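You operate a simulated robot arm through the tools that you are given. There is no shell and no other tool.

Carry out the task below with a simulated robot arm. There is one attempt and no reset: what you move stays moved.

JOB
Turn the turns dial to 4. Then put the yellow cloth on the white pad on the top of the stacked cartons. Then put one of the grease tins from the top of the packing bench on the yellow card there. Then take the brown core from the top of the packing bench and put it on the brown disc. Then put the purple cup on top of the blue plug on the top of the issue table. Then fetch the clear bag from the shelf under the bagging bench and set it on the teal cover. Then take the yellow tin from the top of the bagging bench and put it on the purple plate. The order counts. Set down upright: purple cup, yellow tin.

Only the result counts: the job must be done as asked and must still hold three seconds after the hand-in. Knocking over, shifting, dropping, spilling or breaking anything else fails it. A push-on lid holds only when it is set on centred and level and pressed home; a screw cap is set on level and turned clockwise until tight. Flat cloth is picked up by pressing the open fingertips on it (5 to 10 N) and closing them slowly along it; thin cloth reads only 2 to 8 mm in the jaws.

ROBOT AND FRAMES
A 6-joint arm with a two-finger gripper on a trunk, on a base that drives. Base frame: it is fixed to the floor where the robot stands at the start and does not move with it; the origin is under the middle of the robot, x ahead of it, y to its left, z up. Readings come in m, degrees, newtons and seconds.
Its first joint turns from -166.0 to 166.0 degrees. Places, roughly: blue plug (10x10x7 cm) [-8.3, 0.3, 0.9]; brown core (7x7x25 cm) [-2.8, -1.4, 0.9]; brown disc (26x26x1 cm) [-2.8, -1.2, 0.8]; clear bag (12x16x6 cm) [-6.1, -1.1, 0.3]; grease tin [-3, -1.5, 0.75]; purple cup (8x8x9 cm) [-8.3, 1.1, 0.8]; purple plate (15x11x1 cm) [-5.6, -1.4, 0.8]; teal cover (22x18x2 cm) [-5.8, -1.2, 0.8]; turns dial [1.3, 0.5, 1.2]; white pad (22x12x1 cm) [-0.1, 0.8, 0.7]; yellow card [-3, -1.25, 0.75]; yellow cloth (11x7x2 cm) [0.2, 0.8, 0.7]; yellow tin (8x8x8 cm) [-5.9, -1.1, 0.8]. Payload 3.43 kg.
The tool frame sits at the grasp point between the pads (the TCP): z along the fingers, y along the line on which they close. The tips reach 0.02 m beyond it. Largest opening 0.19 m; the body of the gripper starts 0.248 m behind the TCP.
Orientation is that of the tool frame in the base frame, as a unit quaternion [w, x, y, z]. With the fingers straight down and closing along the base's y, the tool's x points along the base's -x, its y along +y and its z along -z.

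CONTROLS
- The arm moves only by the tool step_arm. Its argument "commands" is a list of rows, each a list of 7 numbers: the closure, from 0 (fully open) to 1 (shut), then the shift along the tool's x, y, z in units of 40 mm (1.0 is 40 mm), then the turn, a rotation vector about the tool's x, y, z in units of 8 degrees (1.0 is 8 degrees). In form: [[jaw, dx, dy, dz, rx, ry, rz], ...]. A call has 1 to 20 rows; each row shifts and turns the commanded pose from where the row before left it, along the tool's axes as they then stand. A call with a number of a shift or a turn outside -1 to 1 is refused whole. Each row takes 0.2 s and may step no farther than 0.05 m and 8.6 degrees from the row before; otherwise, or with a gripper value out of range, the whole call is refused. A pose out of reach is approached as far as the arm can. The call stops where the force on the tool passes 40 N (or 10 N more than at its start, if that is more) or the arm is blocked; 0.2 s more then pass. Each finger travels about 0.045 m/s and halts on what it meets, pressing with about 25 N; the grip force reading is that of the motor and also rises with nothing between the fingers. The clock runs only during rows and for 0.2 s after the last one: add rows that do not move to give the fingers time. It gives the time, the measured TCP pose, the force on the tool (base axes), the opening and the grip force at its end, in the units of the frame above (readings bear some noise), with the torque about the TCP (base axes, N m) and any sound that the robot's microphone picked up.
- Cameras (640 x 400 px; columns grow to the right, rows downward): "scene" is now at [-0.0056, 0.2669, 1.2947]; the picture's right is [0.78, -0.62, 0.00], its down [-0.36, -0.45, -0.82] and it looks along [0.51, 0.64, -0.58] (base axes); focal length 214 px, centre (320, 200). "wrist" rides on the gripper at [0.07, -0.008, -0.288] in the tool frame; the picture's right is [0.12, 0.99, 0.00], its down [-0.96, 0.12, -0.25] and it looks along [-0.25, 0.03, 0.97] (tool axes); focal length 261 px, centre (320, 200). There is no depth. A picture from a camera that has moved, and an enlarged one, comes with that camera's place and axes in the base frame and with its lens.
- snapshot(camera): a new picture of that camera. The clock stands still meanwhile.
- lift_body(by): slides the trunk up (or, below 0, down) by that many m; the arm and the scene camera ride with it, the base frame stays. It gives what a move gives, with no picture.
- base_move(legs): drives the robot by 1 to 6 legs, each [ahead, turn to the left] in m and degrees, along the robot's own axes; the way and the turn of a leg run together, so that a leg with both is an arc; at most 1.5 m and 180 degrees a leg. The arm and the cameras ride along, it lands a little off, and it stops where it bumps. It gives what a move gives.
- aim_head(pan, tilt): turns the head with the scene camera to pan (to the left, within 155 degrees either way) and tilt (down, from -29 to 69), counted from straight ahead of the robot. It gives what a move gives.
- zoom(camera, box): a new picture of the part [left, top, right, bottom] of that camera's present view, enlarged. The clock stands still meanwhile.
- finish_job(): hands the job in; it is judged then, once.

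Nothing tells you exact positions but the pictures and the camera data. Unless the task says otherwise, let go and move clear before handing in.

The tools are called by a JSON object that holds its "name" and its "arguments". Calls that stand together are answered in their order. step_arm: Moves the arm, as the interface text tells. Its arguments: {"type":"object","properties":{"commands":{"type":"array"}},"required":["commands"]} The other tools are called the same way: lift_body (by) slides the trunk up or down; base_move (legs) drives the base; aim_head (pan, tilt) turns the head that bears the scene camera; snapshot (camera) takes a picture; zoom (camera, box) takes an enlarged picture of a part of a camera's view; finish_job () hands the job in.

At the start:

```text
clock: 0.0
tool_pos: [0.6947, 0.2925, 1.0]
tool_rot: [0.0, -0.002, 1.0, 0.0]
ft_force: [0.3, 0.4, -0.5]
ft_torque: [-0.03, -0.02, -0.01]
grip_width: 0.19
gripper_force: 0.2
trunk travel left (down, up): [-0.1, 0.14]
robot x, y, heading: [0.0005, -0.0009, 0.2]
head pan, tilt: [51.5, 35.2]
```

scene: 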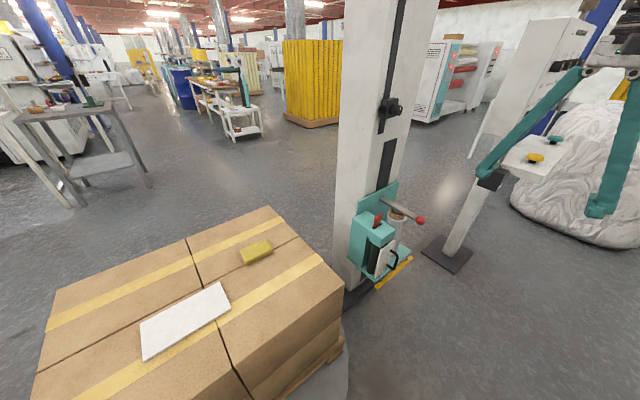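
wrist: 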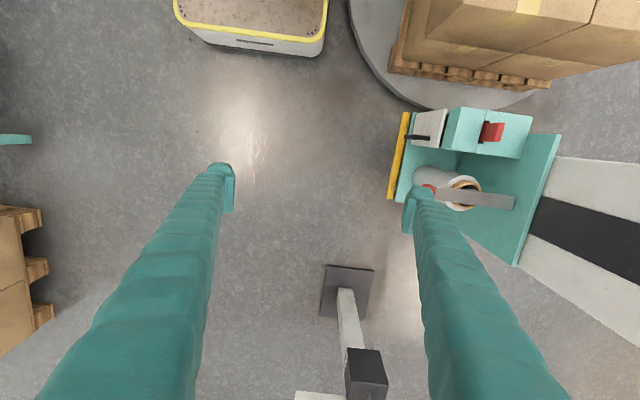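

I see the stacked cartons with the white pad and yellow cloth to the front-left, and a wrapping machine ahead. First I look toward the turns dial, expected near [1.3, 0.5, 1.2].

{"name": "aim_head", "arguments": {"pan": 10, "tilt": 10}}

{"name": "snapshot", "arguments": {"camera": "scene"}}

```text
clock: 1.1
tool_pos: [0.6944, 0.2926, 0.9993]
tool_rot: [0.0, -0.002, 1.0, 0.001]
ft_force: [-0.2, 0.5, -0.4]
ft_torque: [0.02, -0.02, -0.01]
grip_width: 0.1897
gripper_force: 0.0
trunk travel left (down, up): [-0.1, 0.14]
robot x, y, heading: [-0.0002, 0.0016, 0.1]
head pan, tilt: [10.0, 10.0]
```

```text
taken
camera scene: at [0.0312, 0.2142, 1.335], right [0.17, -0.98, 0.0], down [-0.17, -0.03, -0.98], along [0.97, 0.17, -0.17], focal length 214 px, centre (320, 200)
```

scene: 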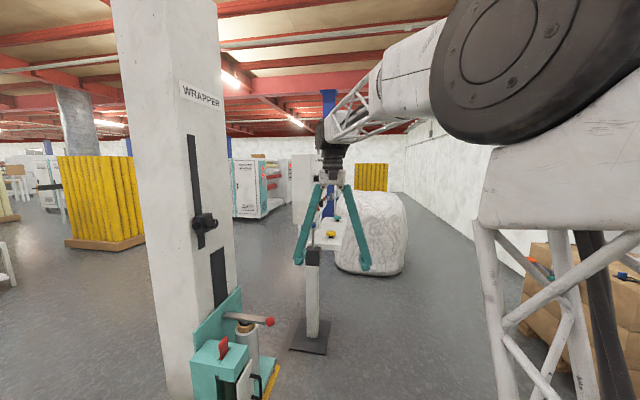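

The dial seems to be on a panel on the pedestal behind the gripper. I zoom in there.

{"name": "zoom", "arguments": {"camera": "scene", "box": [270, 170, 390, 270]}}

{"name": "snapshot", "arguments": {"camera": "wrist"}}

```text
4.00 times, centred on (330, 220) of scene
camera zoom: at [0.0312, 0.2142, 1.335], right [0.17, -0.98, 0.0], down [-0.17, -0.03, -0.98], along [0.97, 0.17, -0.17], focal length 858 px, centre (280, 120)
```

zoom: 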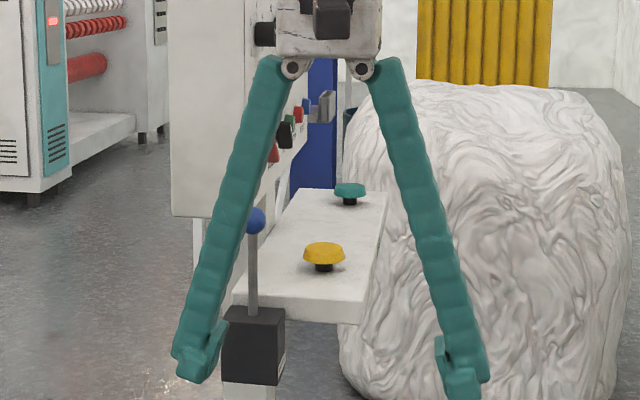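

```text
taken
camera wrist: at [0.6244, 0.2839, 1.2868], right [-0.12, 0.99, 0.0], down [0.96, 0.12, 0.25], along [0.25, 0.03, -0.97], focal length 261 px, centre (320, 200)
```

wrist: 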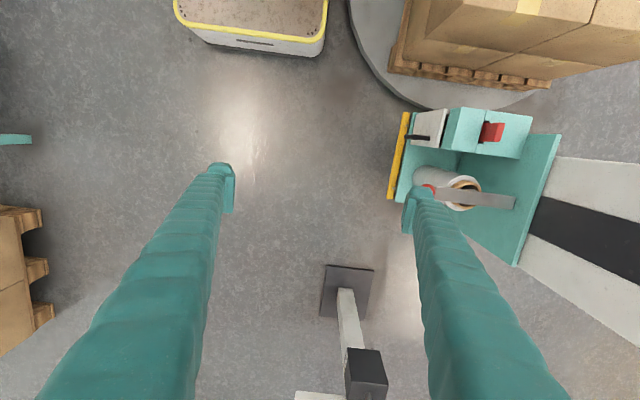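

The cabinet's controls face to the right (-y side), seen edge-on from here. I look at the surroundings to plan driving to that side.

{"name": "aim_head", "arguments": {"pan": -40, "tilt": 30}}

{"name": "snapshot", "arguments": {"camera": "scene"}}

{"name": "aim_head", "arguments": {"pan": -110, "tilt": 25}}

{"name": "snapshot", "arguments": {"camera": "scene"}}

{"name": "aim_head", "arguments": {"pan": 150, "tilt": 15}}

{"name": "snapshot", "arguments": {"camera": "scene"}}

{"name": "aim_head", "arguments": {"pan": 80, "tilt": 35}}

{"name": "snapshot", "arguments": {"camera": "scene"}}

```text
clock: 2.3
tool_pos: [0.6948, 0.2927, 1.0]
tool_rot: [0.001, -0.001, 1.0, 0.0]
ft_force: [1.0, 0.1, 0.2]
ft_torque: [-0.02, 0.01, -0.02]
grip_width: 0.1899
gripper_force: 0.1
trunk travel left (down, up): [-0.1, 0.14]
robot x, y, heading: [0.0031, 0.002, 0.1]
head pan, tilt: [-40.0, 30.0]
```

```text
taken
camera scene: at [0.009, 0.1399, 1.3028], right [-0.64, -0.77, 0.0], down [-0.38, 0.32, -0.87], along [0.66, -0.56, -0.5], focal length 214 px, centre (320, 200)
```

scene: 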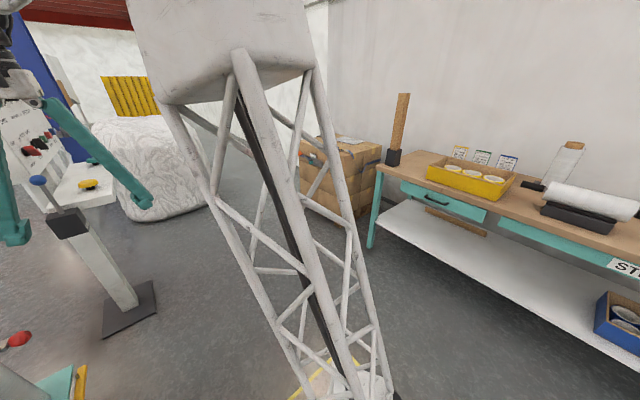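

```text
clock: 3.7
tool_pos: [0.6942, 0.2926, 1.0001]
tool_rot: [0.0, -0.002, 1.0, 0.0]
ft_force: [0.3, -0.6, 0.9]
ft_torque: [0.0, 0.0, -0.03]
grip_width: 0.1898
gripper_force: 0.1
trunk travel left (down, up): [-0.1, 0.14]
robot x, y, heading: [-0.0017, -0.0027, 0.2]
head pan, tilt: [-110.0, 25.0]
```

```text
taken
camera scene: at [-0.0918, 0.1114, 1.3107], right [-0.94, 0.34, 0.0], down [0.14, 0.4, -0.91], along [-0.31, -0.85, -0.42], focal length 214 px, centre (320, 200)
```

scene: 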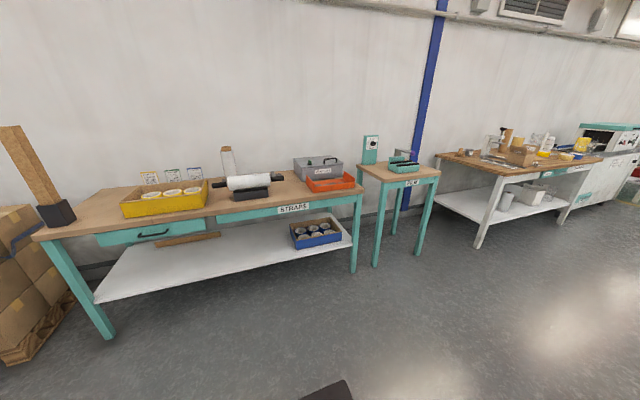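

```text
clock: 7.3
tool_pos: [0.6944, 0.2931, 1.0001]
tool_rot: [0.0, -0.002, 1.0, 0.0]
ft_force: [0.7, 0.5, 0.2]
ft_torque: [-0.01, -0.01, -0.01]
grip_width: 0.1897
gripper_force: 0.0
trunk travel left (down, up): [-0.1, 0.14]
robot x, y, heading: [0.0003, -0.0037, 0.2]
head pan, tilt: [150.0, 15.0]
```

```text
taken
camera scene: at [-0.1412, 0.2447, 1.327], right [0.5, 0.87, 0.0], down [0.22, -0.13, -0.97], along [-0.84, 0.48, -0.26], focal length 214 px, centre (320, 200)
```

scene: 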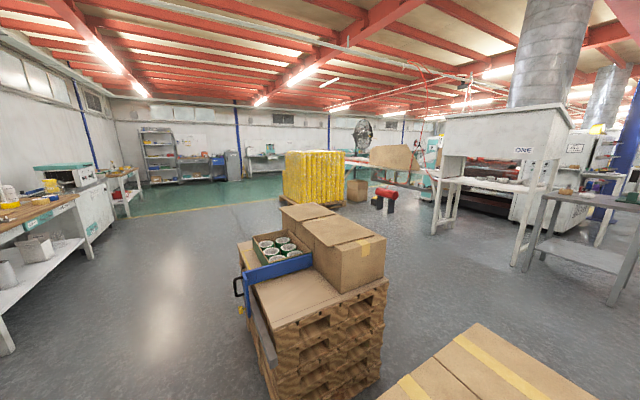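

```text
clock: 8.7
tool_pos: [0.6939, 0.2928, 0.9993]
tool_rot: [0.0, -0.002, 1.0, 0.001]
ft_force: [-0.1, -0.1, -0.2]
ft_torque: [0.01, 0.02, 0.03]
grip_width: 0.19
gripper_force: 0.0
trunk travel left (down, up): [-0.1, 0.14]
robot x, y, heading: [0.0055, -0.0004, 0.1]
head pan, tilt: [80.0, 35.0]
```

```text
taken
camera scene: at [-0.0451, 0.2847, 1.295], right [0.98, -0.17, 0.0], down [-0.1, -0.56, -0.82], along [0.14, 0.81, -0.57], focal length 214 px, centre (320, 200)
```

scene: 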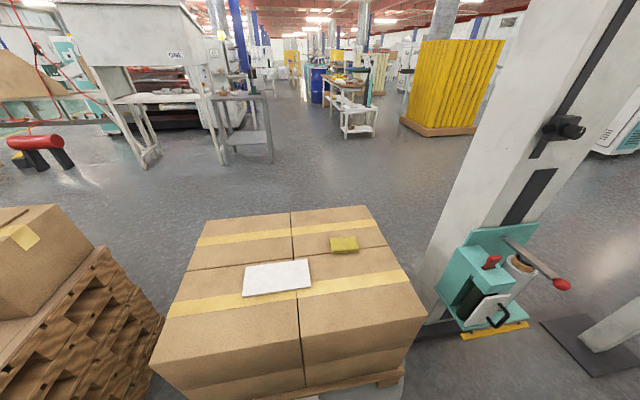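

I see the control panel at the left edge of the right-hand view. I zoom in on it from there with the head turned a bit right.

{"name": "aim_head", "arguments": {"pan": -25, "tilt": 15}}

{"name": "zoom", "arguments": {"camera": "scene", "box": [40, 80, 280, 280]}}

```text
clock: 10.5
tool_pos: [0.6949, 0.2926, 0.9997]
tool_rot: [0.0, -0.002, 1.0, 0.0]
ft_force: [0.1, 0.2, -0.2]
ft_torque: [0.01, -0.01, -0.02]
grip_width: 0.19
gripper_force: 0.0
trunk travel left (down, up): [-0.1, 0.14]
robot x, y, heading: [-0.0003, -0.0006, 0.1]
head pan, tilt: [-25.0, 15.0]
```

```text
2.00 times, centred on (160, 180) of scene
camera zoom: at [0.0244, 0.1586, 1.327], right [-0.42, -0.91, 0.0], down [-0.23, 0.11, -0.97], along [0.88, -0.41, -0.26], focal length 429 px, centre (640, 240)
```

zoom: 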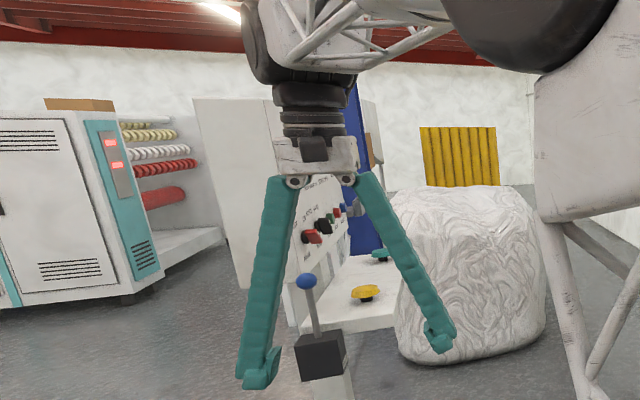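

I drive a bit forward-right so the head can see the panel face.

{"name": "base_move", "arguments": {"legs": [[0, -35], [0.55, 0]]}}

{"name": "aim_head", "arguments": {"pan": 65, "tilt": 10}}

{"name": "snapshot", "arguments": {"camera": "scene"}}

```text
clock: 12.0
tool_pos: [0.7488, 0.0687, 1.0004]
tool_rot: [0.0, 0.149, 0.989, -0.001]
ft_force: [1.0, -0.2, -0.6]
ft_torque: [-0.02, -0.01, 0.01]
grip_width: 0.19
gripper_force: 0.1
trunk travel left (down, up): [-0.1, 0.14]
robot x, y, heading: [-0.002, -0.0025, -17.1]
head pan, tilt: [-25.0, 15.0]
stopped in leg 1: the robot was blocked; the commanded pose is now the measured one
```

```text
clock: 13.7
tool_pos: [0.7495, 0.0689, 1.0]
tool_rot: [0.0, 0.149, 0.989, 0.0]
ft_force: [-0.6, 0.3, -0.7]
ft_torque: [0.0, 0.01, 0.0]
grip_width: 0.19
gripper_force: 0.1
trunk travel left (down, up): [-0.1, 0.14]
robot x, y, heading: [-0.0015, -0.0056, -17.2]
head pan, tilt: [65.0, 10.0]
```

```text
taken
camera scene: at [0.0623, 0.2735, 1.3351], right [0.74, -0.67, 0.0], down [-0.12, -0.13, -0.98], along [0.66, 0.73, -0.17], focal length 214 px, centre (320, 200)
```

scene: 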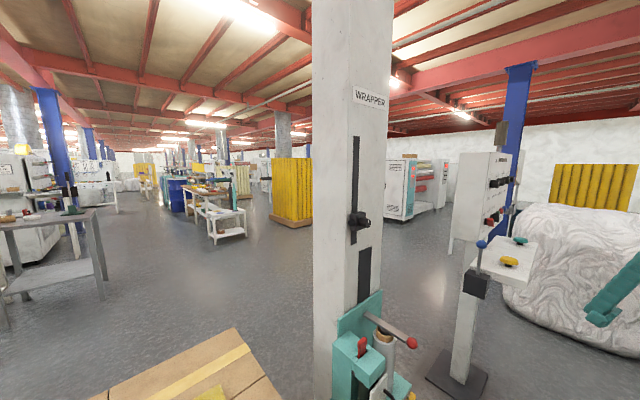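

The turn was stopped by something low on the left. I zoom in on the panel, now visible, before driving forward away from the turntable.

{"name": "zoom", "arguments": {"camera": "scene", "box": [430, 120, 580, 320]}}

{"name": "aim_head", "arguments": {"pan": 110, "tilt": 65}}

{"name": "snapshot", "arguments": {"camera": "scene"}}

```text
2.00 times, centred on (505, 220) of scene
camera zoom: at [0.0623, 0.2735, 1.3351], right [0.74, -0.67, 0.0], down [-0.12, -0.13, -0.98], along [0.66, 0.73, -0.17], focal length 429 px, centre (-50, 160)
```

zoom: 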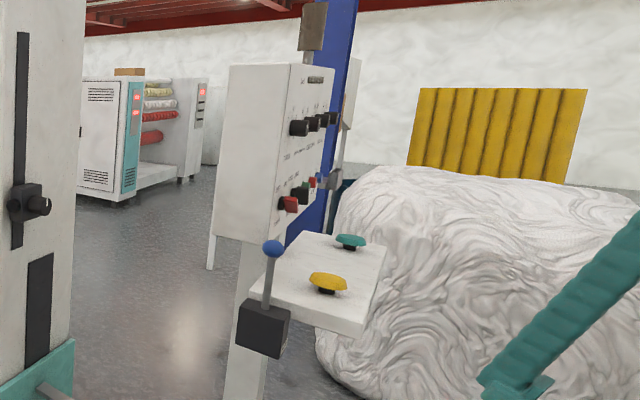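

```text
clock: 14.9
tool_pos: [0.7476, 0.0684, 0.9992]
tool_rot: [0.0, 0.149, 0.989, 0.0]
ft_force: [0.1, -0.3, 0.6]
ft_torque: [0.0, 0.0, 0.0]
grip_width: 0.1901
gripper_force: 0.1
trunk travel left (down, up): [-0.1, 0.14]
robot x, y, heading: [-0.0025, 0.0001, -17.4]
head pan, tilt: [110.0, 65.0]
```

```text
taken
camera scene: at [-0.0032, 0.2654, 1.2551], right [1.0, 0.05, 0.0], down [0.04, -0.91, -0.42], along [-0.02, 0.42, -0.91], focal length 214 px, centre (320, 200)
```

scene: 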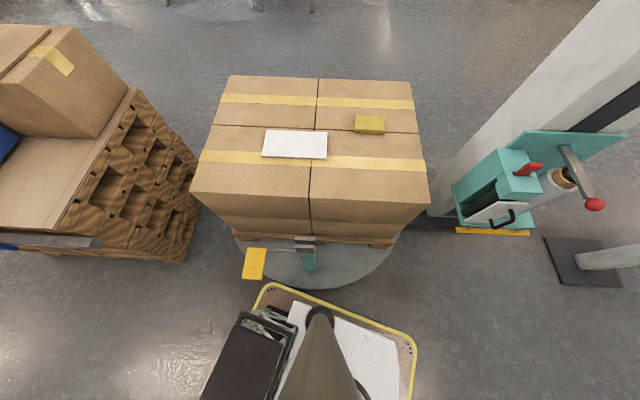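

The control panel has a row of black knobs and a row of buttons below, with labels I can't read yet. I drive forward away from the turntable and look at the panel straight on.

{"name": "base_move", "arguments": {"legs": [[0.3, 0], [0.5, -20]]}}

{"name": "aim_head", "arguments": {"pan": 95, "tilt": 12}}

{"name": "snapshot", "arguments": {"camera": "scene"}}

```text
clock: 19.5
tool_pos: [1.459, -0.5026, 0.9998]
tool_rot: [0.0, 0.316, 0.949, 0.0]
ft_force: [0.0, 0.0, -0.2]
ft_torque: [-0.02, 0.01, 0.01]
grip_width: 0.19
gripper_force: 0.0
trunk travel left (down, up): [-0.1, 0.14]
robot x, y, heading: [0.7309, -0.3143, -36.9]
head pan, tilt: [110.0, 65.0]
```

```text
clock: 20.7
tool_pos: [1.459, -0.5038, 0.999]
tool_rot: [-0.001, 0.316, 0.949, 0.0]
ft_force: [-0.5, -1.1, -0.2]
ft_torque: [0.0, 0.0, -0.02]
grip_width: 0.1901
gripper_force: 0.0
trunk travel left (down, up): [-0.1, 0.14]
robot x, y, heading: [0.7285, -0.3179, -36.8]
head pan, tilt: [95.0, 12.0]
```

```text
taken
camera scene: at [0.849, -0.0432, 1.3318], right [0.85, -0.53, 0.0], down [-0.11, -0.18, -0.98], along [0.52, 0.83, -0.21], focal length 214 px, centre (320, 200)
```

scene: 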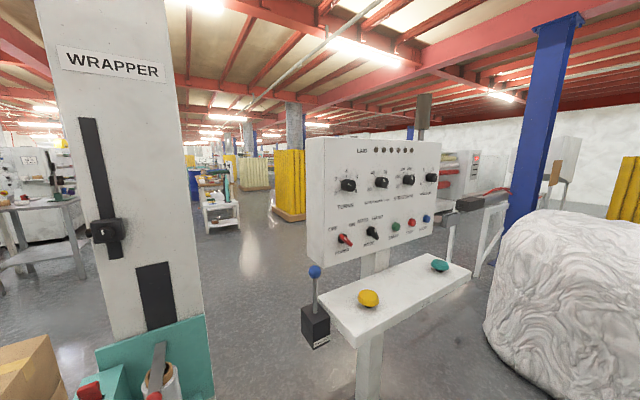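

{"name": "zoom", "arguments": {"camera": "scene", "box": [300, 130, 450, 270]}}

{"name": "zoom", "arguments": {"camera": "scene", "box": [325, 160, 385, 215]}}

```text
2.86 times, centred on (375, 200) of scene
camera zoom: at [0.849, -0.0432, 1.3318], right [0.85, -0.53, 0.0], down [-0.11, -0.18, -0.98], along [0.52, 0.83, -0.21], focal length 613 px, centre (163, 200)
```

zoom: 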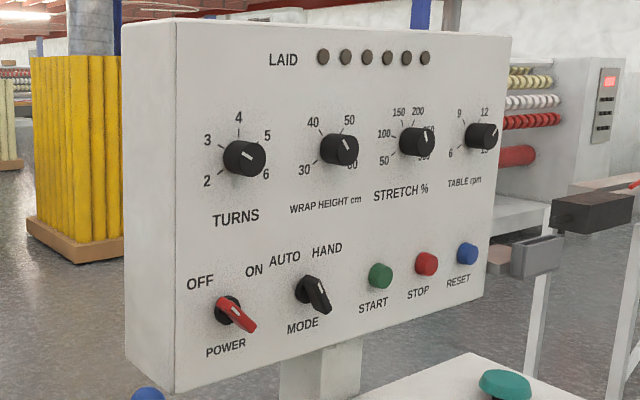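

```text
7.27 times, centred on (355, 188) of scene
camera zoom: at [0.849, -0.0432, 1.3318], right [0.85, -0.53, 0.0], down [-0.11, -0.18, -0.98], along [0.52, 0.83, -0.21], focal length 1560 px, centre (66, 291)
```

zoom: 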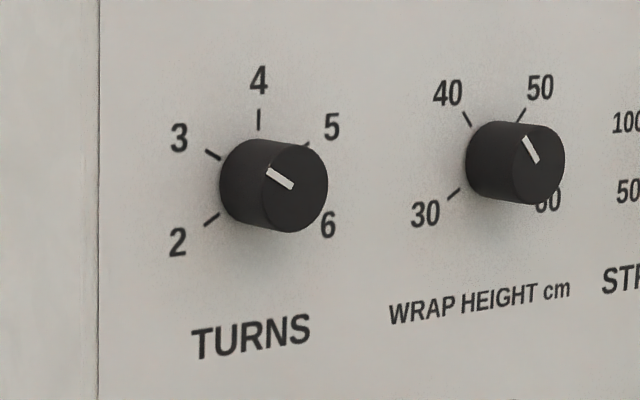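

The TURNS knob (first of the top row) points at 3, and the panel faces -y with the knob near [1.27, 0.46, 1.24]. I drive to stand in front of it, facing +y.

{"name": "base_move", "arguments": {"legs": [[0, 18], [0.55, 0], [0, 109]]}}

{"name": "aim_head", "arguments": {"pan": 10, "tilt": 10}}

{"name": "snapshot", "arguments": {"camera": "scene"}}

{"name": "snapshot", "arguments": {"camera": "wrist"}}

```text
clock: 29.9
tool_pos: [0.9526, 0.188, 1.0]
tool_rot: [0.0, 0.721, -0.693, 0.0]
ft_force: [0.1, -0.3, 0.1]
ft_torque: [-0.03, -0.01, 0.02]
grip_width: 0.1898
gripper_force: 0.0
trunk travel left (down, up): [-0.1, 0.14]
robot x, y, heading: [1.2678, -0.4965, 92.1]
head pan, tilt: [95.0, 12.0]
```

```text
clock: 31.5
tool_pos: [0.9523, 0.1881, 0.9991]
tool_rot: [0.0, 0.721, -0.693, 0.0]
ft_force: [-0.1, 0.5, 0.9]
ft_torque: [0.05, -0.04, -0.03]
grip_width: 0.1902
gripper_force: 0.0
trunk travel left (down, up): [-0.1, 0.14]
robot x, y, heading: [1.2669, -0.4971, 92.3]
head pan, tilt: [10.0, 10.0]
```

```text
taken
camera scene: at [1.0516, -0.475, 1.3351], right [0.98, 0.21, 0.0], down [0.04, -0.17, -0.98], along [-0.21, 0.96, -0.17], focal length 214 px, centre (320, 200)
```

scene: 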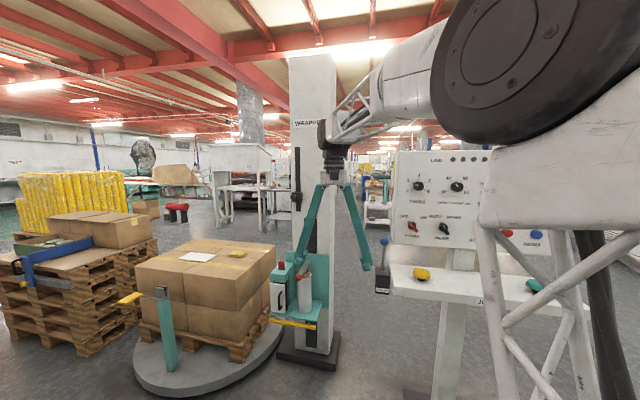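

```text
taken
camera wrist: at [0.9637, 0.1169, 1.2865], right [-0.99, -0.16, 0.0], down [-0.15, 0.96, 0.25], along [-0.04, 0.24, -0.97], focal length 261 px, centre (320, 200)
```

wrist: 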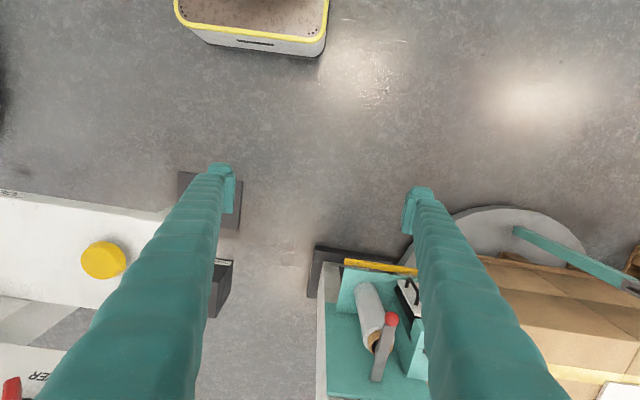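

I zoom on the TURNS knob to triangulate it.

{"name": "zoom", "arguments": {"camera": "scene", "box": [390, 150, 480, 210]}}

```text
6.67 times, centred on (435, 180) of scene
camera zoom: at [1.0516, -0.475, 1.3351], right [0.98, 0.21, 0.0], down [0.04, -0.17, -0.98], along [-0.21, 0.96, -0.17], focal length 1430 px, centre (-447, 333)
```

zoom: 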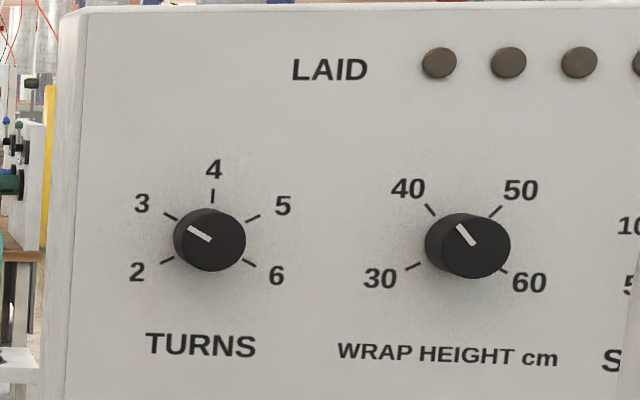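

The knob base centre triangulates to about [1.260, 0.4625, 1.241], about 40 mm wide and 25 mm long. I back up slightly, then raise the arm and shift it in front of the knob.

{"name": "base_move", "arguments": {"legs": [[-0.1, -2]]}}

{"name": "step_arm", "arguments": {"commands": [[0.3, 0, 0, -1, 0, 0, 0], [0.3, 0, 0, -1, 0, 0, 0], [0.5, 0, 0, -1, 0, 0, 0], [0.5, 0, 0, -1, 0, 0, 0], [0.5, 0, 0, -1, 0, 0, 0], [0.5, 0, 0, -1, 0, 0, 0]]}}

```text
clock: 32.6
tool_pos: [0.9791, 0.0964, 0.999]
tool_rot: [-0.001, 0.708, -0.706, 0.0]
ft_force: [0.6, -0.4, -0.3]
ft_torque: [-0.02, -0.03, 0.05]
grip_width: 0.1899
gripper_force: 0.1
trunk travel left (down, up): [-0.1, 0.14]
robot x, y, heading: [1.2722, -0.5989, 89.9]
head pan, tilt: [10.0, 10.0]
```

```text
clock: 34.0
tool_pos: [0.9807, 0.0929, 1.2382]
tool_rot: [-0.001, 0.708, -0.706, -0.003]
ft_force: [-0.6, -0.4, 1.5]
ft_torque: [0.03, 0.01, 0.0]
grip_width: 0.095
gripper_force: 0.1
out of reach, approached as far as the arm can: row 6
trunk travel left (down, up): [-0.1, 0.14]
robot x, y, heading: [1.2705, -0.5996, 90.3]
head pan, tilt: [10.0, 10.0]
```

The arm is near its upper limit here, so I raise the trunk, then come forward and across in front of the knob.

{"name": "lift_body", "arguments": {"by": 0.12}}

{"name": "step_arm", "arguments": {"commands": [[0.5, 0, -0.7, 0.9, 0, 0, 0], [0.5, 0, -0.7, 0.9, 0, 0, 0], [0.5, 0, -1, 0.4, 0, 0, 0], [0.5, 0, -1, 0.4, 0, 0, 0], [0.5, 0, -1, 0.4, 0, 0, 0], [0.5, 0, -1, 0, 0, 0, 0], [0.5, -0.6, -0.8, 0, 0, 0, 0], [0.5, -0.6, -0.8, 0, 0, 0, 0]]}}

```text
clock: 35.5
tool_pos: [0.9796, 0.0933, 1.3568]
tool_rot: [-0.001, 0.708, -0.707, -0.003]
ft_force: [-0.5, -0.1, -0.2]
ft_torque: [-0.05, -0.03, 0.01]
grip_width: 0.0948
gripper_force: 0.1
trunk travel left (down, up): [-0.22, 0.02]
robot x, y, heading: [1.2723, -0.6006, 90.2]
head pan, tilt: [10.0, 10.0]
```

```text
clock: 37.3
tool_pos: [1.2606, 0.1436, 1.2369]
tool_rot: [-0.001, 0.708, -0.706, -0.003]
ft_force: [-1.1, -0.3, 1.0]
ft_torque: [0.11, -0.1, 0.03]
grip_width: 0.0951
gripper_force: 0.1
trunk travel left (down, up): [-0.22, 0.02]
robot x, y, heading: [1.2698, -0.5977, 90.2]
head pan, tilt: [10.0, 10.0]
```

Now I rotate the tool from pointing down to pointing at the panel (+y) while easing forward.

{"name": "step_arm", "arguments": {"commands": [[0.5, -0.3, 0, 0, 0, -0.9375, 0], [0.5, -0.297, 0, 0.039, 0, -0.9375, 0], [0.5, -0.29, 0, 0.078, 0, -0.9375, 0], [0.5, -0.277, 0, 0.115, 0, -0.9375, 0], [0.5, -0.26, 0, 0.15, 0, -0.9375, 0], [0.5, -0.238, 0, 0.183, 0, -0.9375, 0], [0.5, -0.212, 0, 0.212, 0, -0.9375, 0], [0.5, -0.183, 0, 0.238, 0, -0.9375, 0], [0.5, -0.15, 0, 0.26, 0, -0.9375, 0], [0.5, -0.115, 0, 0.277, 0, -0.9375, 0], [0.5, -0.078, 0, 0.29, 0, -0.9375, 0], [0.5, -0.039, 0, 0.297, 0, -0.9375, 0]]}}

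{"name": "snapshot", "arguments": {"camera": "wrist"}}

{"name": "snapshot", "arguments": {"camera": "scene"}}

```text
clock: 39.9
tool_pos: [1.2491, 0.2821, 1.2375]
tool_rot: [-0.482, 0.512, -0.506, -0.499]
ft_force: [0.3, -1.3, 1.2]
ft_torque: [-0.25, -0.01, 0.02]
grip_width: 0.0948
gripper_force: 0.0
out of reach, approached as far as the arm can: row 9
trunk travel left (down, up): [-0.22, 0.02]
robot x, y, heading: [1.2711, -0.6007, 90.0]
head pan, tilt: [10.0, 10.0]
```

```text
taken
camera wrist: at [1.264, -0.0072, 1.1773], right [-0.99, -0.03, -0.11], down [-0.1, -0.21, 0.97], along [-0.05, 0.98, 0.21], focal length 261 px, centre (320, 200)
```

wrist: 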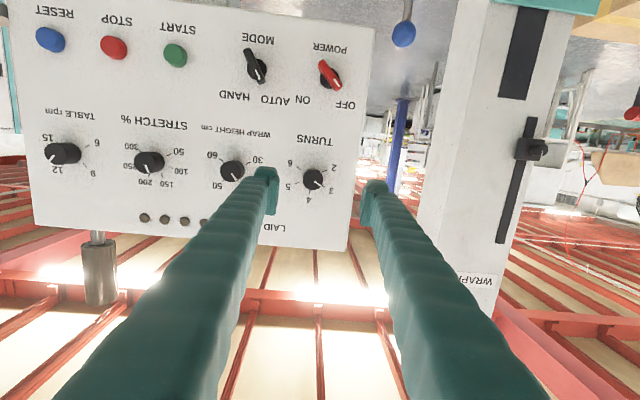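

```text
taken
camera scene: at [1.0549, -0.5701, 1.4552], right [0.98, 0.18, 0.0], down [0.03, -0.17, -0.98], along [-0.17, 0.97, -0.17], focal length 214 px, centre (320, 200)
```

scene: 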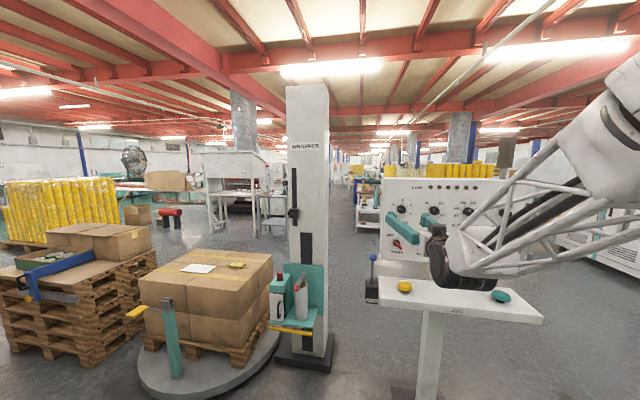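

The tool now points at the panel, nearly in line with the knob. I zoom in with the wrist camera for a precise fix.

{"name": "zoom", "arguments": {"camera": "wrist", "box": [260, 110, 380, 230]}}

```text
3.33 times, centred on (320, 170) of wrist
camera zoom: at [1.264, -0.0072, 1.1773], right [-0.99, -0.03, -0.11], down [-0.1, -0.21, 0.97], along [-0.05, 0.98, 0.21], focal length 869 px, centre (320, 300)
```

zoom: 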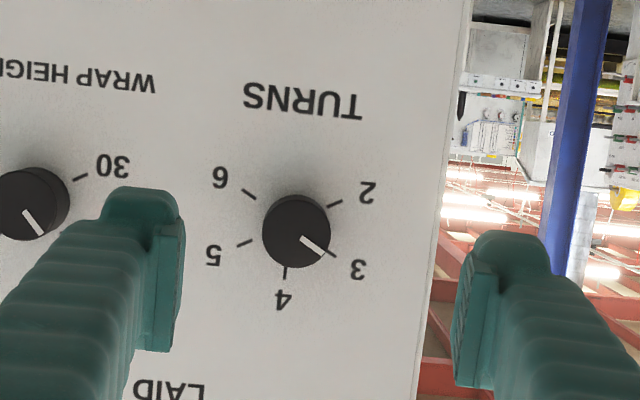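

I zoom in closer on the knob to pin down its centre.

{"name": "zoom", "arguments": {"camera": "wrist", "box": [285, 150, 345, 205]}}

```text
7.27 times, centred on (315, 178) of wrist
camera zoom: at [1.264, -0.0072, 1.1773], right [-0.99, -0.03, -0.11], down [-0.1, -0.21, 0.97], along [-0.05, 0.98, 0.21], focal length 1896 px, centre (356, 364)
```

zoom: 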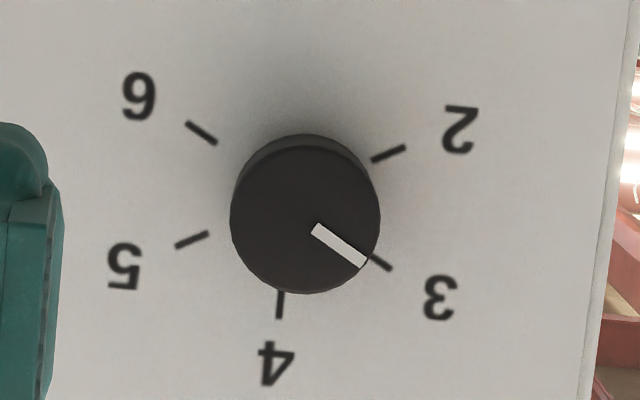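

The knob axis is at about x=1.258, z=1.239, pointer exactly at 3. I straighten the tool and come closer.

{"name": "step_arm", "arguments": {"commands": [[0.5, 0, -0.1, 0.3, 0.16, -0.26, 0], [0.5, 0, -0.1, 0.5, 0, 0, 0], [0.5, 0, 0, 0.5, 0, 0, 0], [0.5, 0, 0, 0.5, 0, 0, 0], [0.5, 0, 0, 0, 0, 0, 0]]}}

{"name": "zoom", "arguments": {"camera": "wrist", "box": [240, 110, 400, 250]}}

```text
clock: 41.1
tool_pos: [1.2569, 0.355, 1.2346]
tool_rot: [0.497, -0.499, 0.503, 0.501]
ft_force: [0.7, -1.1, 0.1]
ft_torque: [0.0, 0.05, -0.01]
grip_width: 0.0951
gripper_force: 0.0
trunk travel left (down, up): [-0.22, 0.02]
robot x, y, heading: [1.271, -0.596, 90.1]
head pan, tilt: [10.0, 10.0]
```

```text
2.86 times, centred on (320, 180) of wrist
camera zoom: at [1.2644, 0.0679, 1.1652], right [-0.99, 0.0, -0.11], down [-0.1, -0.24, 0.96], along [-0.03, 0.97, 0.24], focal length 745 px, centre (320, 257)
```

zoom: 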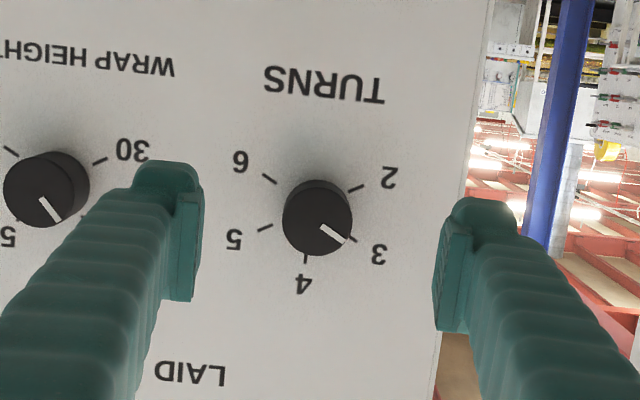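

Aligned laterally; I raise 4 mm and go forward so the fingertips straddle the knob.

{"name": "step_arm", "arguments": {"commands": [[0.5, -0.1, 0, 0.5, 0, 0, 0], [0.5, 0, 0, 0.5, 0, 0, 0], [0.5, 0, 0, 0.5, 0, 0, 0], [0.5, 0, 0, 0.4, 0, 0, 0], [0.5, 0, 0, 0, 0, 0, 0]]}}

{"name": "snapshot", "arguments": {"camera": "wrist"}}

{"name": "aim_head", "arguments": {"pan": -8, "tilt": 10}}

{"name": "zoom", "arguments": {"camera": "scene", "box": [270, 160, 390, 250]}}

```text
clock: 42.3
tool_pos: [1.2599, 0.4311, 1.2379]
tool_rot: [0.496, -0.499, 0.504, 0.502]
ft_force: [-0.1, 0.5, 0.3]
ft_torque: [0.05, -0.02, 0.01]
grip_width: 0.0949
gripper_force: 0.0
trunk travel left (down, up): [-0.22, 0.02]
robot x, y, heading: [1.2684, -0.5987, 90.1]
head pan, tilt: [10.0, 10.0]
```

```text
taken
camera wrist: at [1.2664, 0.1428, 1.1687], right [-0.99, 0.0, -0.11], down [-0.1, -0.24, 0.96], along [-0.03, 0.97, 0.24], focal length 261 px, centre (320, 200)
```

wrist: 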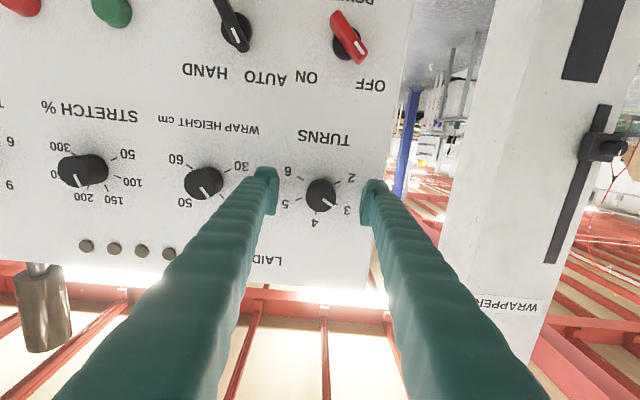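

```text
clock: 43.1
tool_pos: [1.2588, 0.43, 1.2385]
tool_rot: [0.495, -0.499, 0.503, 0.502]
ft_force: [0.0, -0.2, 0.3]
ft_torque: [-0.01, 0.03, 0.02]
grip_width: 0.0948
gripper_force: 0.0
trunk travel left (down, up): [-0.22, 0.02]
robot x, y, heading: [1.2695, -0.6003, 90.0]
head pan, tilt: [-8.0, 10.0]
```

```text
4.44 times, centred on (330, 205) of scene
camera zoom: at [1.0839, -0.5685, 1.4551], right [0.99, -0.14, 0.0], down [-0.02, -0.17, -0.98], along [0.13, 0.98, -0.17], focal length 953 px, centre (276, 178)
```

zoom: 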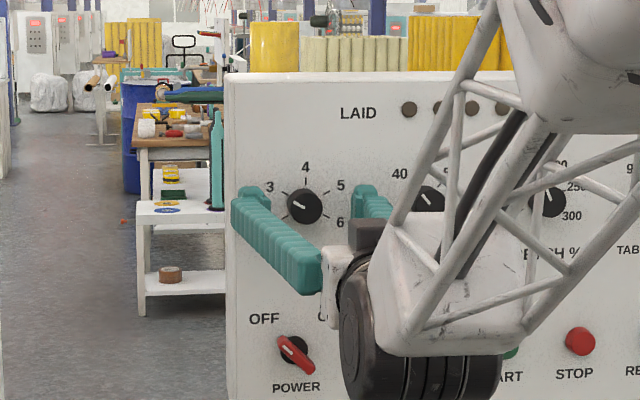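

{"name": "zoom", "arguments": {"camera": "wrist", "box": [250, 140, 400, 240]}}

```text
4.00 times, centred on (325, 190) of wrist
camera zoom: at [1.2665, 0.1427, 1.1688], right [-0.99, 0.0, -0.11], down [-0.1, -0.24, 0.96], along [-0.03, 0.97, 0.24], focal length 1043 px, centre (300, 240)
```

zoom: 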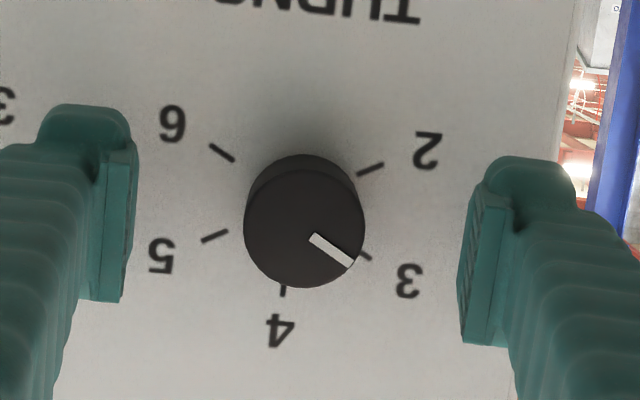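

Fingers straddle the knob; I nudge 1.5 mm sideways, 3 mm deeper, and close on it.

{"name": "step_arm", "arguments": {"commands": [[0.5, 0, 0.04, 0.08, 0, 0, 0], [0.7, 0, 0, 0, 0, 0, 0], [0.8, 0, 0, 0, 0, 0, 0], [1, 0, 0, 0, 0, 0, 0], [1, 0, 0, 0, 0, 0, 0], [1, 0, 0, 0, 0, 0, 0], [1, 0, 0, 0, 0, 0, 0]]}}

{"name": "zoom", "arguments": {"camera": "wrist", "box": [250, 140, 400, 240]}}

```text
clock: 44.8
tool_pos: [1.2571, 0.4353, 1.2376]
tool_rot: [0.495, -0.499, 0.503, 0.502]
ft_force: [-0.3, 0.9, 0.6]
ft_torque: [0.02, -0.01, 0.02]
grip_width: 0.034
gripper_force: 44.9
trunk travel left (down, up): [-0.22, 0.02]
robot x, y, heading: [1.2703, -0.6002, 90.3]
head pan, tilt: [-8.0, 10.0]
```

```text
4.00 times, centred on (325, 190) of wrist
camera zoom: at [1.2651, 0.1464, 1.1683], right [-0.99, 0.0, -0.11], down [-0.1, -0.24, 0.96], along [-0.03, 0.97, 0.24], focal length 1043 px, centre (300, 240)
```

zoom: 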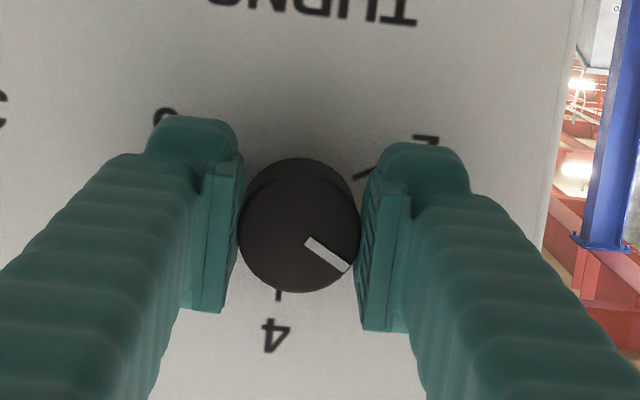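

The knob is gripped (34 mm). I turn clockwise (toward 4), half-way first.

{"name": "step_arm", "arguments": {"commands": [[1, 0, 0, 0, 0, 0, 0.8], [1, 0, 0, 0, 0, 0, 0.8], [1, 0, 0, 0, 0, 0, 0.8], [1, 0, 0, 0, 0, 0, 0.8], [1, 0, 0, 0, 0, 0, 0.8], [1, 0, 0, 0, 0, 0, 0]]}}

{"name": "zoom", "arguments": {"camera": "wrist", "box": [250, 140, 400, 240]}}

```text
clock: 46.1
tool_pos: [1.2566, 0.4356, 1.2382]
tool_rot: [0.337, -0.34, 0.622, 0.62]
ft_force: [2.5, -4.3, 0.1]
ft_torque: [-0.03, 0.01, -0.04]
grip_width: 0.0339
gripper_force: 45.4
trunk travel left (down, up): [-0.22, 0.02]
robot x, y, heading: [1.2697, -0.5984, 90.0]
head pan, tilt: [-8.0, 10.0]
```

```text
4.00 times, centred on (325, 190) of wrist
camera zoom: at [1.2254, 0.1464, 1.1753], right [-0.9, 0.0, 0.44], down [0.42, -0.24, 0.87], along [0.11, 0.97, 0.22], focal length 1043 px, centre (300, 240)
```

zoom: 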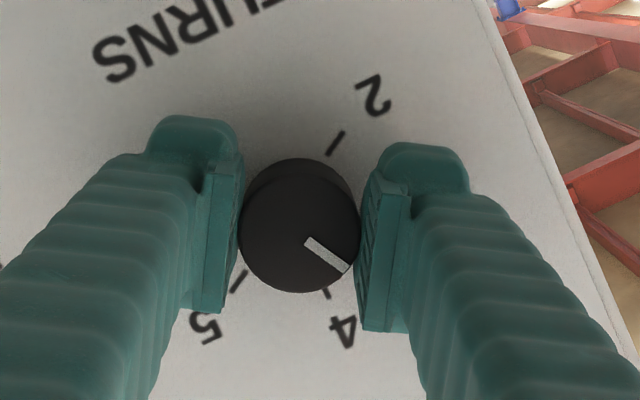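

The knob turns with the gripper. I turn the remaining 28°.

{"name": "step_arm", "arguments": {"commands": [[1, 0, 0, 0, 0, 0, 0.8], [1, 0, 0, 0, 0, 0, 0.8], [1, 0, 0, 0, 0, 0, 0.8], [1, 0, 0, 0, 0, 0, 0.8], [1, 0, 0, 0, 0, 0, 0.3], [1, 0, 0, 0, 0, 0, 0]]}}

{"name": "zoom", "arguments": {"camera": "wrist", "box": [250, 140, 400, 240]}}

{"name": "zoom", "arguments": {"camera": "scene", "box": [310, 180, 350, 220]}}

```text
clock: 47.5
tool_pos: [1.2548, 0.4351, 1.2395]
tool_rot: [0.178, -0.18, 0.685, 0.683]
ft_force: [2.9, -11.4, 4.6]
ft_torque: [0.04, -0.01, -0.08]
grip_width: 0.0339
gripper_force: 45.0
trunk travel left (down, up): [-0.22, 0.02]
robot x, y, heading: [1.2677, -0.5991, 90.2]
head pan, tilt: [-8.0, 10.0]
```

```text
4.00 times, centred on (325, 190) of wrist
camera zoom: at [1.1986, 0.1466, 1.1975], right [-0.59, 0.0, 0.81], down [0.78, -0.24, 0.57], along [0.2, 0.97, 0.14], focal length 1043 px, centre (300, 240)
```

zoom: 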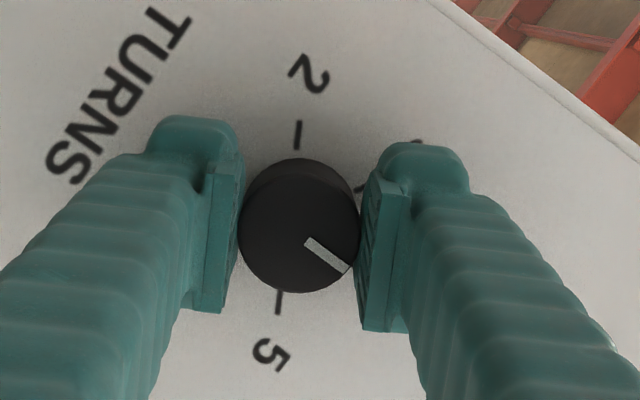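

```text
10.00 times, centred on (330, 200) of scene
camera zoom: at [1.0841, -0.5694, 1.4552], right [0.99, -0.14, 0.0], down [-0.02, -0.17, -0.98], along [0.13, 0.98, -0.17], focal length 2145 px, centre (220, 200)
```

zoom: 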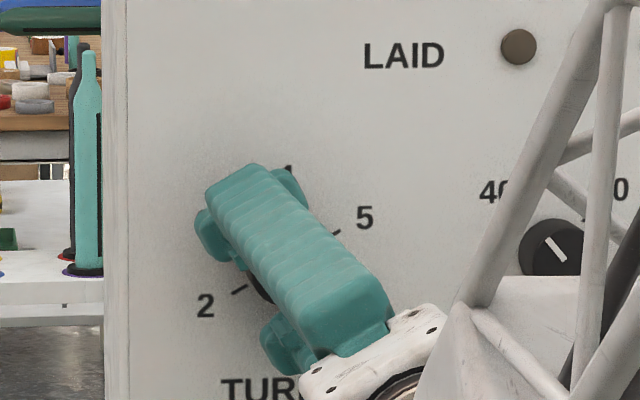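

The pointer now aligns with the 4 tick. I release and back straight off, then check.

{"name": "step_arm", "arguments": {"commands": [[0.6, 0, 0, 0, 0, 0, 0], [0.5, 0, 0, 0, 0, 0, 0], [0.5, 0, 0, 0, 0, 0, 0], [0.5, 0, 0, 0, 0, 0, 0], [0.5, 0, 0, -0.5, 0, 0, 0], [0.5, 0, 0, -1, 0, 0, 0], [0.5, 0, 0, -1, 0, 0, 0], [0.5, 0, 0, -1, 0, 0, 0]]}}

{"name": "zoom", "arguments": {"camera": "wrist", "box": [250, 110, 400, 230]}}

```text
clock: 49.4
tool_pos: [1.2566, 0.297, 1.2381]
tool_rot: [0.179, -0.181, 0.685, 0.683]
ft_force: [-0.5, -0.2, -0.5]
ft_torque: [0.16, 0.01, -0.03]
grip_width: 0.095
gripper_force: 0.1
trunk travel left (down, up): [-0.22, 0.02]
robot x, y, heading: [1.2707, -0.5984, 90.2]
head pan, tilt: [-8.0, 10.0]
```

```text
3.33 times, centred on (325, 170) of wrist
camera zoom: at [1.1994, 0.0099, 1.1976], right [-0.59, 0.0, 0.81], down [0.78, -0.24, 0.57], along [0.2, 0.97, 0.14], focal length 869 px, centre (303, 300)
```

zoom: 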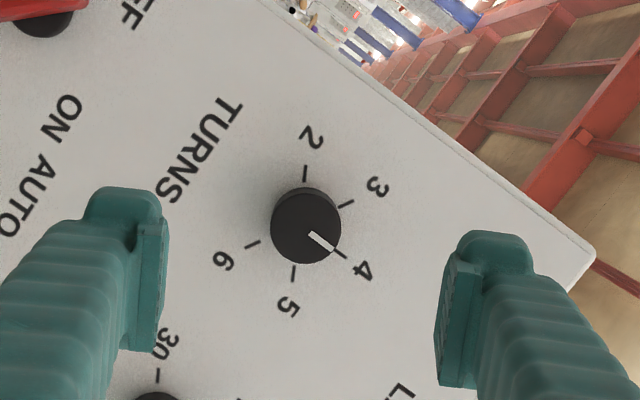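

The dial reads 4. Now I rotate the tool back to pointing down and retract, before heading to the cartons.

{"name": "step_arm", "arguments": {"commands": [[0.5, 0, 0, 0, 0, 0, -1], [0.5, 0, 0, 0, 0, 0, -1], [0.5, 0, 0, 0, 0, 0, -1], [0.5, 0, 0, 0, 0, 0, -1], [0.5, 0, 0, 0, 0, 0, -1], [0.5, 0, 0, 0, 0, 0, -1], [0.5, 0, 0, 0, 0, 0, -1], [0.5, 0, 0, 0, 0, 0, -0.5]]}}

{"name": "step_arm", "arguments": {"commands": [[0.5, 0, 0, -0.3, 0, 0.9375, 0], [0.5, 0.039, 0, -0.297, 0, 0.9375, 0], [0.5, 0.078, 0, -0.29, 0, 0.9375, 0], [0.5, 0.115, 0, -0.277, 0, 0.9375, 0], [0.5, 0.15, 0, -0.26, 0, 0.9375, 0], [0.5, 0.183, 0, -0.238, 0, 0.9375, 0], [0.5, 0.212, 0, -0.212, 0, 0.9375, 0], [0.5, 0.238, 0, -0.183, 0, 0.9375, 0], [0.5, 0.26, 0, -0.15, 0, 0.9375, 0], [0.5, 0.277, 0, -0.115, 0, 0.9375, 0], [0.5, 0.29, 0, -0.078, 0, 0.9375, 0], [0.5, 0.297, 0, -0.039, 0, 0.9375, 0]]}}

```text
clock: 51.1
tool_pos: [1.2555, 0.2948, 1.2387]
tool_rot: [0.496, -0.499, 0.503, 0.502]
ft_force: [-0.1, -0.7, 0.7]
ft_torque: [-0.03, 0.03, 0.03]
grip_width: 0.095
gripper_force: 0.0
trunk travel left (down, up): [-0.22, 0.02]
robot x, y, heading: [1.2688, -0.6004, 90.2]
head pan, tilt: [-8.0, 10.0]
```

```text
clock: 53.8
tool_pos: [1.256, 0.1483, 1.2401]
tool_rot: [0.006, 0.708, -0.707, -0.001]
ft_force: [-0.2, -1.4, 1.3]
ft_torque: [0.23, 0.0, -0.02]
grip_width: 0.0948
gripper_force: 0.0
out of reach, approached as far as the arm can: row 3
trunk travel left (down, up): [-0.22, 0.02]
robot x, y, heading: [1.2729, -0.5981, 89.7]
head pan, tilt: [-8.0, 10.0]
```

Next the cloth: the pad is near [-0.11, 0.75, 0.66] and the cloth near [0.15, 0.86, 0.66] by triangulation. I drive back to stand in front of the cartons facing +y.

{"name": "base_move", "arguments": {"legs": [[0, 70.2], [1.297, 0], [0, -70.2]]}}

{"name": "aim_head", "arguments": {"pan": -5, "tilt": 40}}

{"name": "snapshot", "arguments": {"camera": "scene"}}

{"name": "snapshot", "arguments": {"camera": "wrist"}}

```text
clock: 66.7
tool_pos: [0.0588, 0.5731, 1.2388]
tool_rot: [-0.005, -0.698, 0.716, 0.002]
ft_force: [-0.5, -0.1, -0.2]
ft_torque: [0.0, 0.0, 0.0]
grip_width: 0.0949
gripper_force: 0.0
trunk travel left (down, up): [-0.22, 0.02]
robot x, y, heading: [0.0537, -0.1796, 88.8]
head pan, tilt: [-8.0, 10.0]
```

```text
clock: 67.7
tool_pos: [0.0577, 0.5723, 1.2395]
tool_rot: [-0.006, -0.699, 0.715, 0.002]
ft_force: [-0.6, -1.0, -0.3]
ft_torque: [0.0, 0.01, -0.02]
grip_width: 0.095
gripper_force: 0.1
trunk travel left (down, up): [-0.22, 0.02]
robot x, y, heading: [0.0501, -0.1805, 88.5]
head pan, tilt: [-5.0, 40.0]
```

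```text
taken
camera scene: at [-0.1382, -0.1486, 1.4075], right [0.99, -0.11, 0.0], down [-0.07, -0.64, -0.77], along [0.09, 0.76, -0.64], focal length 214 px, centre (320, 200)
```

scene: 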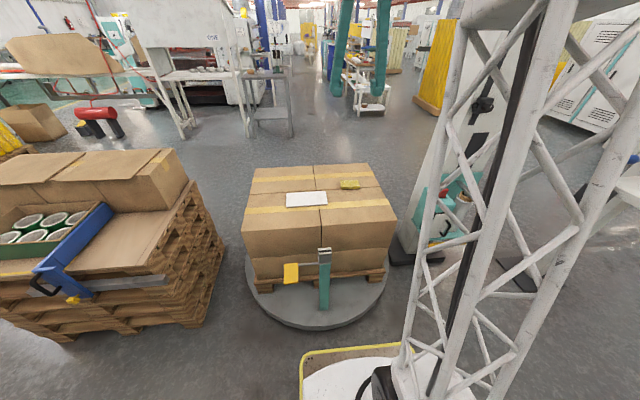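

```text
taken
camera wrist: at [0.0682, 0.5035, 1.5263], right [-1.0, -0.09, 0.01], down [-0.09, 0.97, 0.24], along [-0.03, 0.24, -0.97], focal length 261 px, centre (320, 200)
```

wrist: 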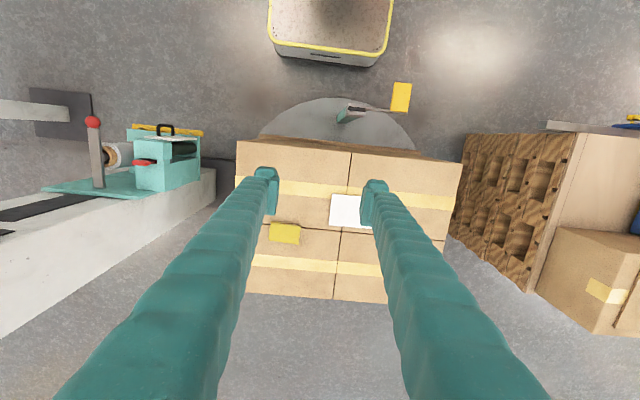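

The wrist camera sees the cloth and pad. I move up 0.12 m closer, lower the trunk to normal height, and look again.

{"name": "base_move", "arguments": {"legs": [[0.12, 1.3]]}}

{"name": "lift_body", "arguments": {"by": -0.12}}

{"name": "step_arm", "arguments": {"commands": [[0.2, 0, 0, 0.5, 0, 0, 0], [0.2, 0, 0, 1, 0, 0, 0], [0.2, 0, 0, 1, 0, 0, 0], [0.2, 0, 0, 1, 0, 0, 0], [0.2, 0, 0, 0, 0, 0, 0]]}}

{"name": "snapshot", "arguments": {"camera": "wrist"}}

```text
clock: 68.9
tool_pos: [0.0432, 0.693, 1.239]
tool_rot: [-0.006, -0.707, 0.708, 0.003]
ft_force: [0.0, -0.8, -0.4]
ft_torque: [0.05, -0.03, -0.03]
grip_width: 0.0951
gripper_force: 0.1
trunk travel left (down, up): [-0.22, 0.02]
robot x, y, heading: [0.0533, -0.0569, 89.8]
head pan, tilt: [-5.0, 40.0]
```

```text
clock: 70.4
tool_pos: [0.0435, 0.6937, 1.1191]
tool_rot: [-0.005, -0.706, 0.708, 0.002]
ft_force: [-0.6, -0.2, -0.3]
ft_torque: [0.0, 0.01, -0.01]
grip_width: 0.095
gripper_force: 0.0
trunk travel left (down, up): [-0.1, 0.14]
robot x, y, heading: [0.0498, -0.0583, 89.8]
head pan, tilt: [-5.0, 40.0]
```

```text
clock: 71.6
tool_pos: [0.0427, 0.6938, 0.9788]
tool_rot: [-0.006, -0.707, 0.708, 0.002]
ft_force: [0.3, -0.4, -0.3]
ft_torque: [0.01, -0.01, 0.0]
grip_width: 0.1518
gripper_force: 0.1
trunk travel left (down, up): [-0.1, 0.14]
robot x, y, heading: [0.0537, -0.0548, 90.0]
head pan, tilt: [-5.0, 40.0]
```

```text
taken
camera wrist: at [0.0532, 0.6246, 1.2666], right [-0.99, -0.12, 0.01], down [-0.11, 0.96, 0.24], along [-0.04, 0.24, -0.97], focal length 261 px, centre (320, 200)
```

wrist: 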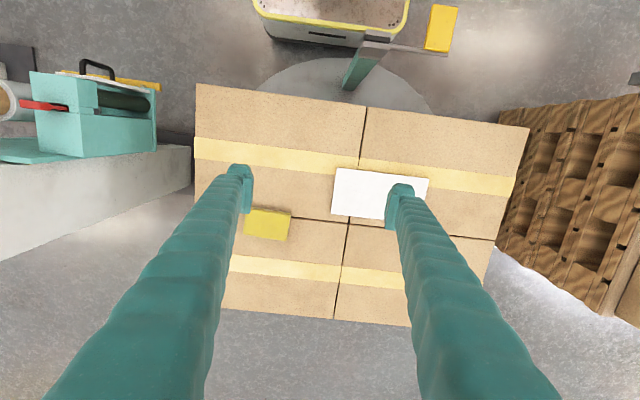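

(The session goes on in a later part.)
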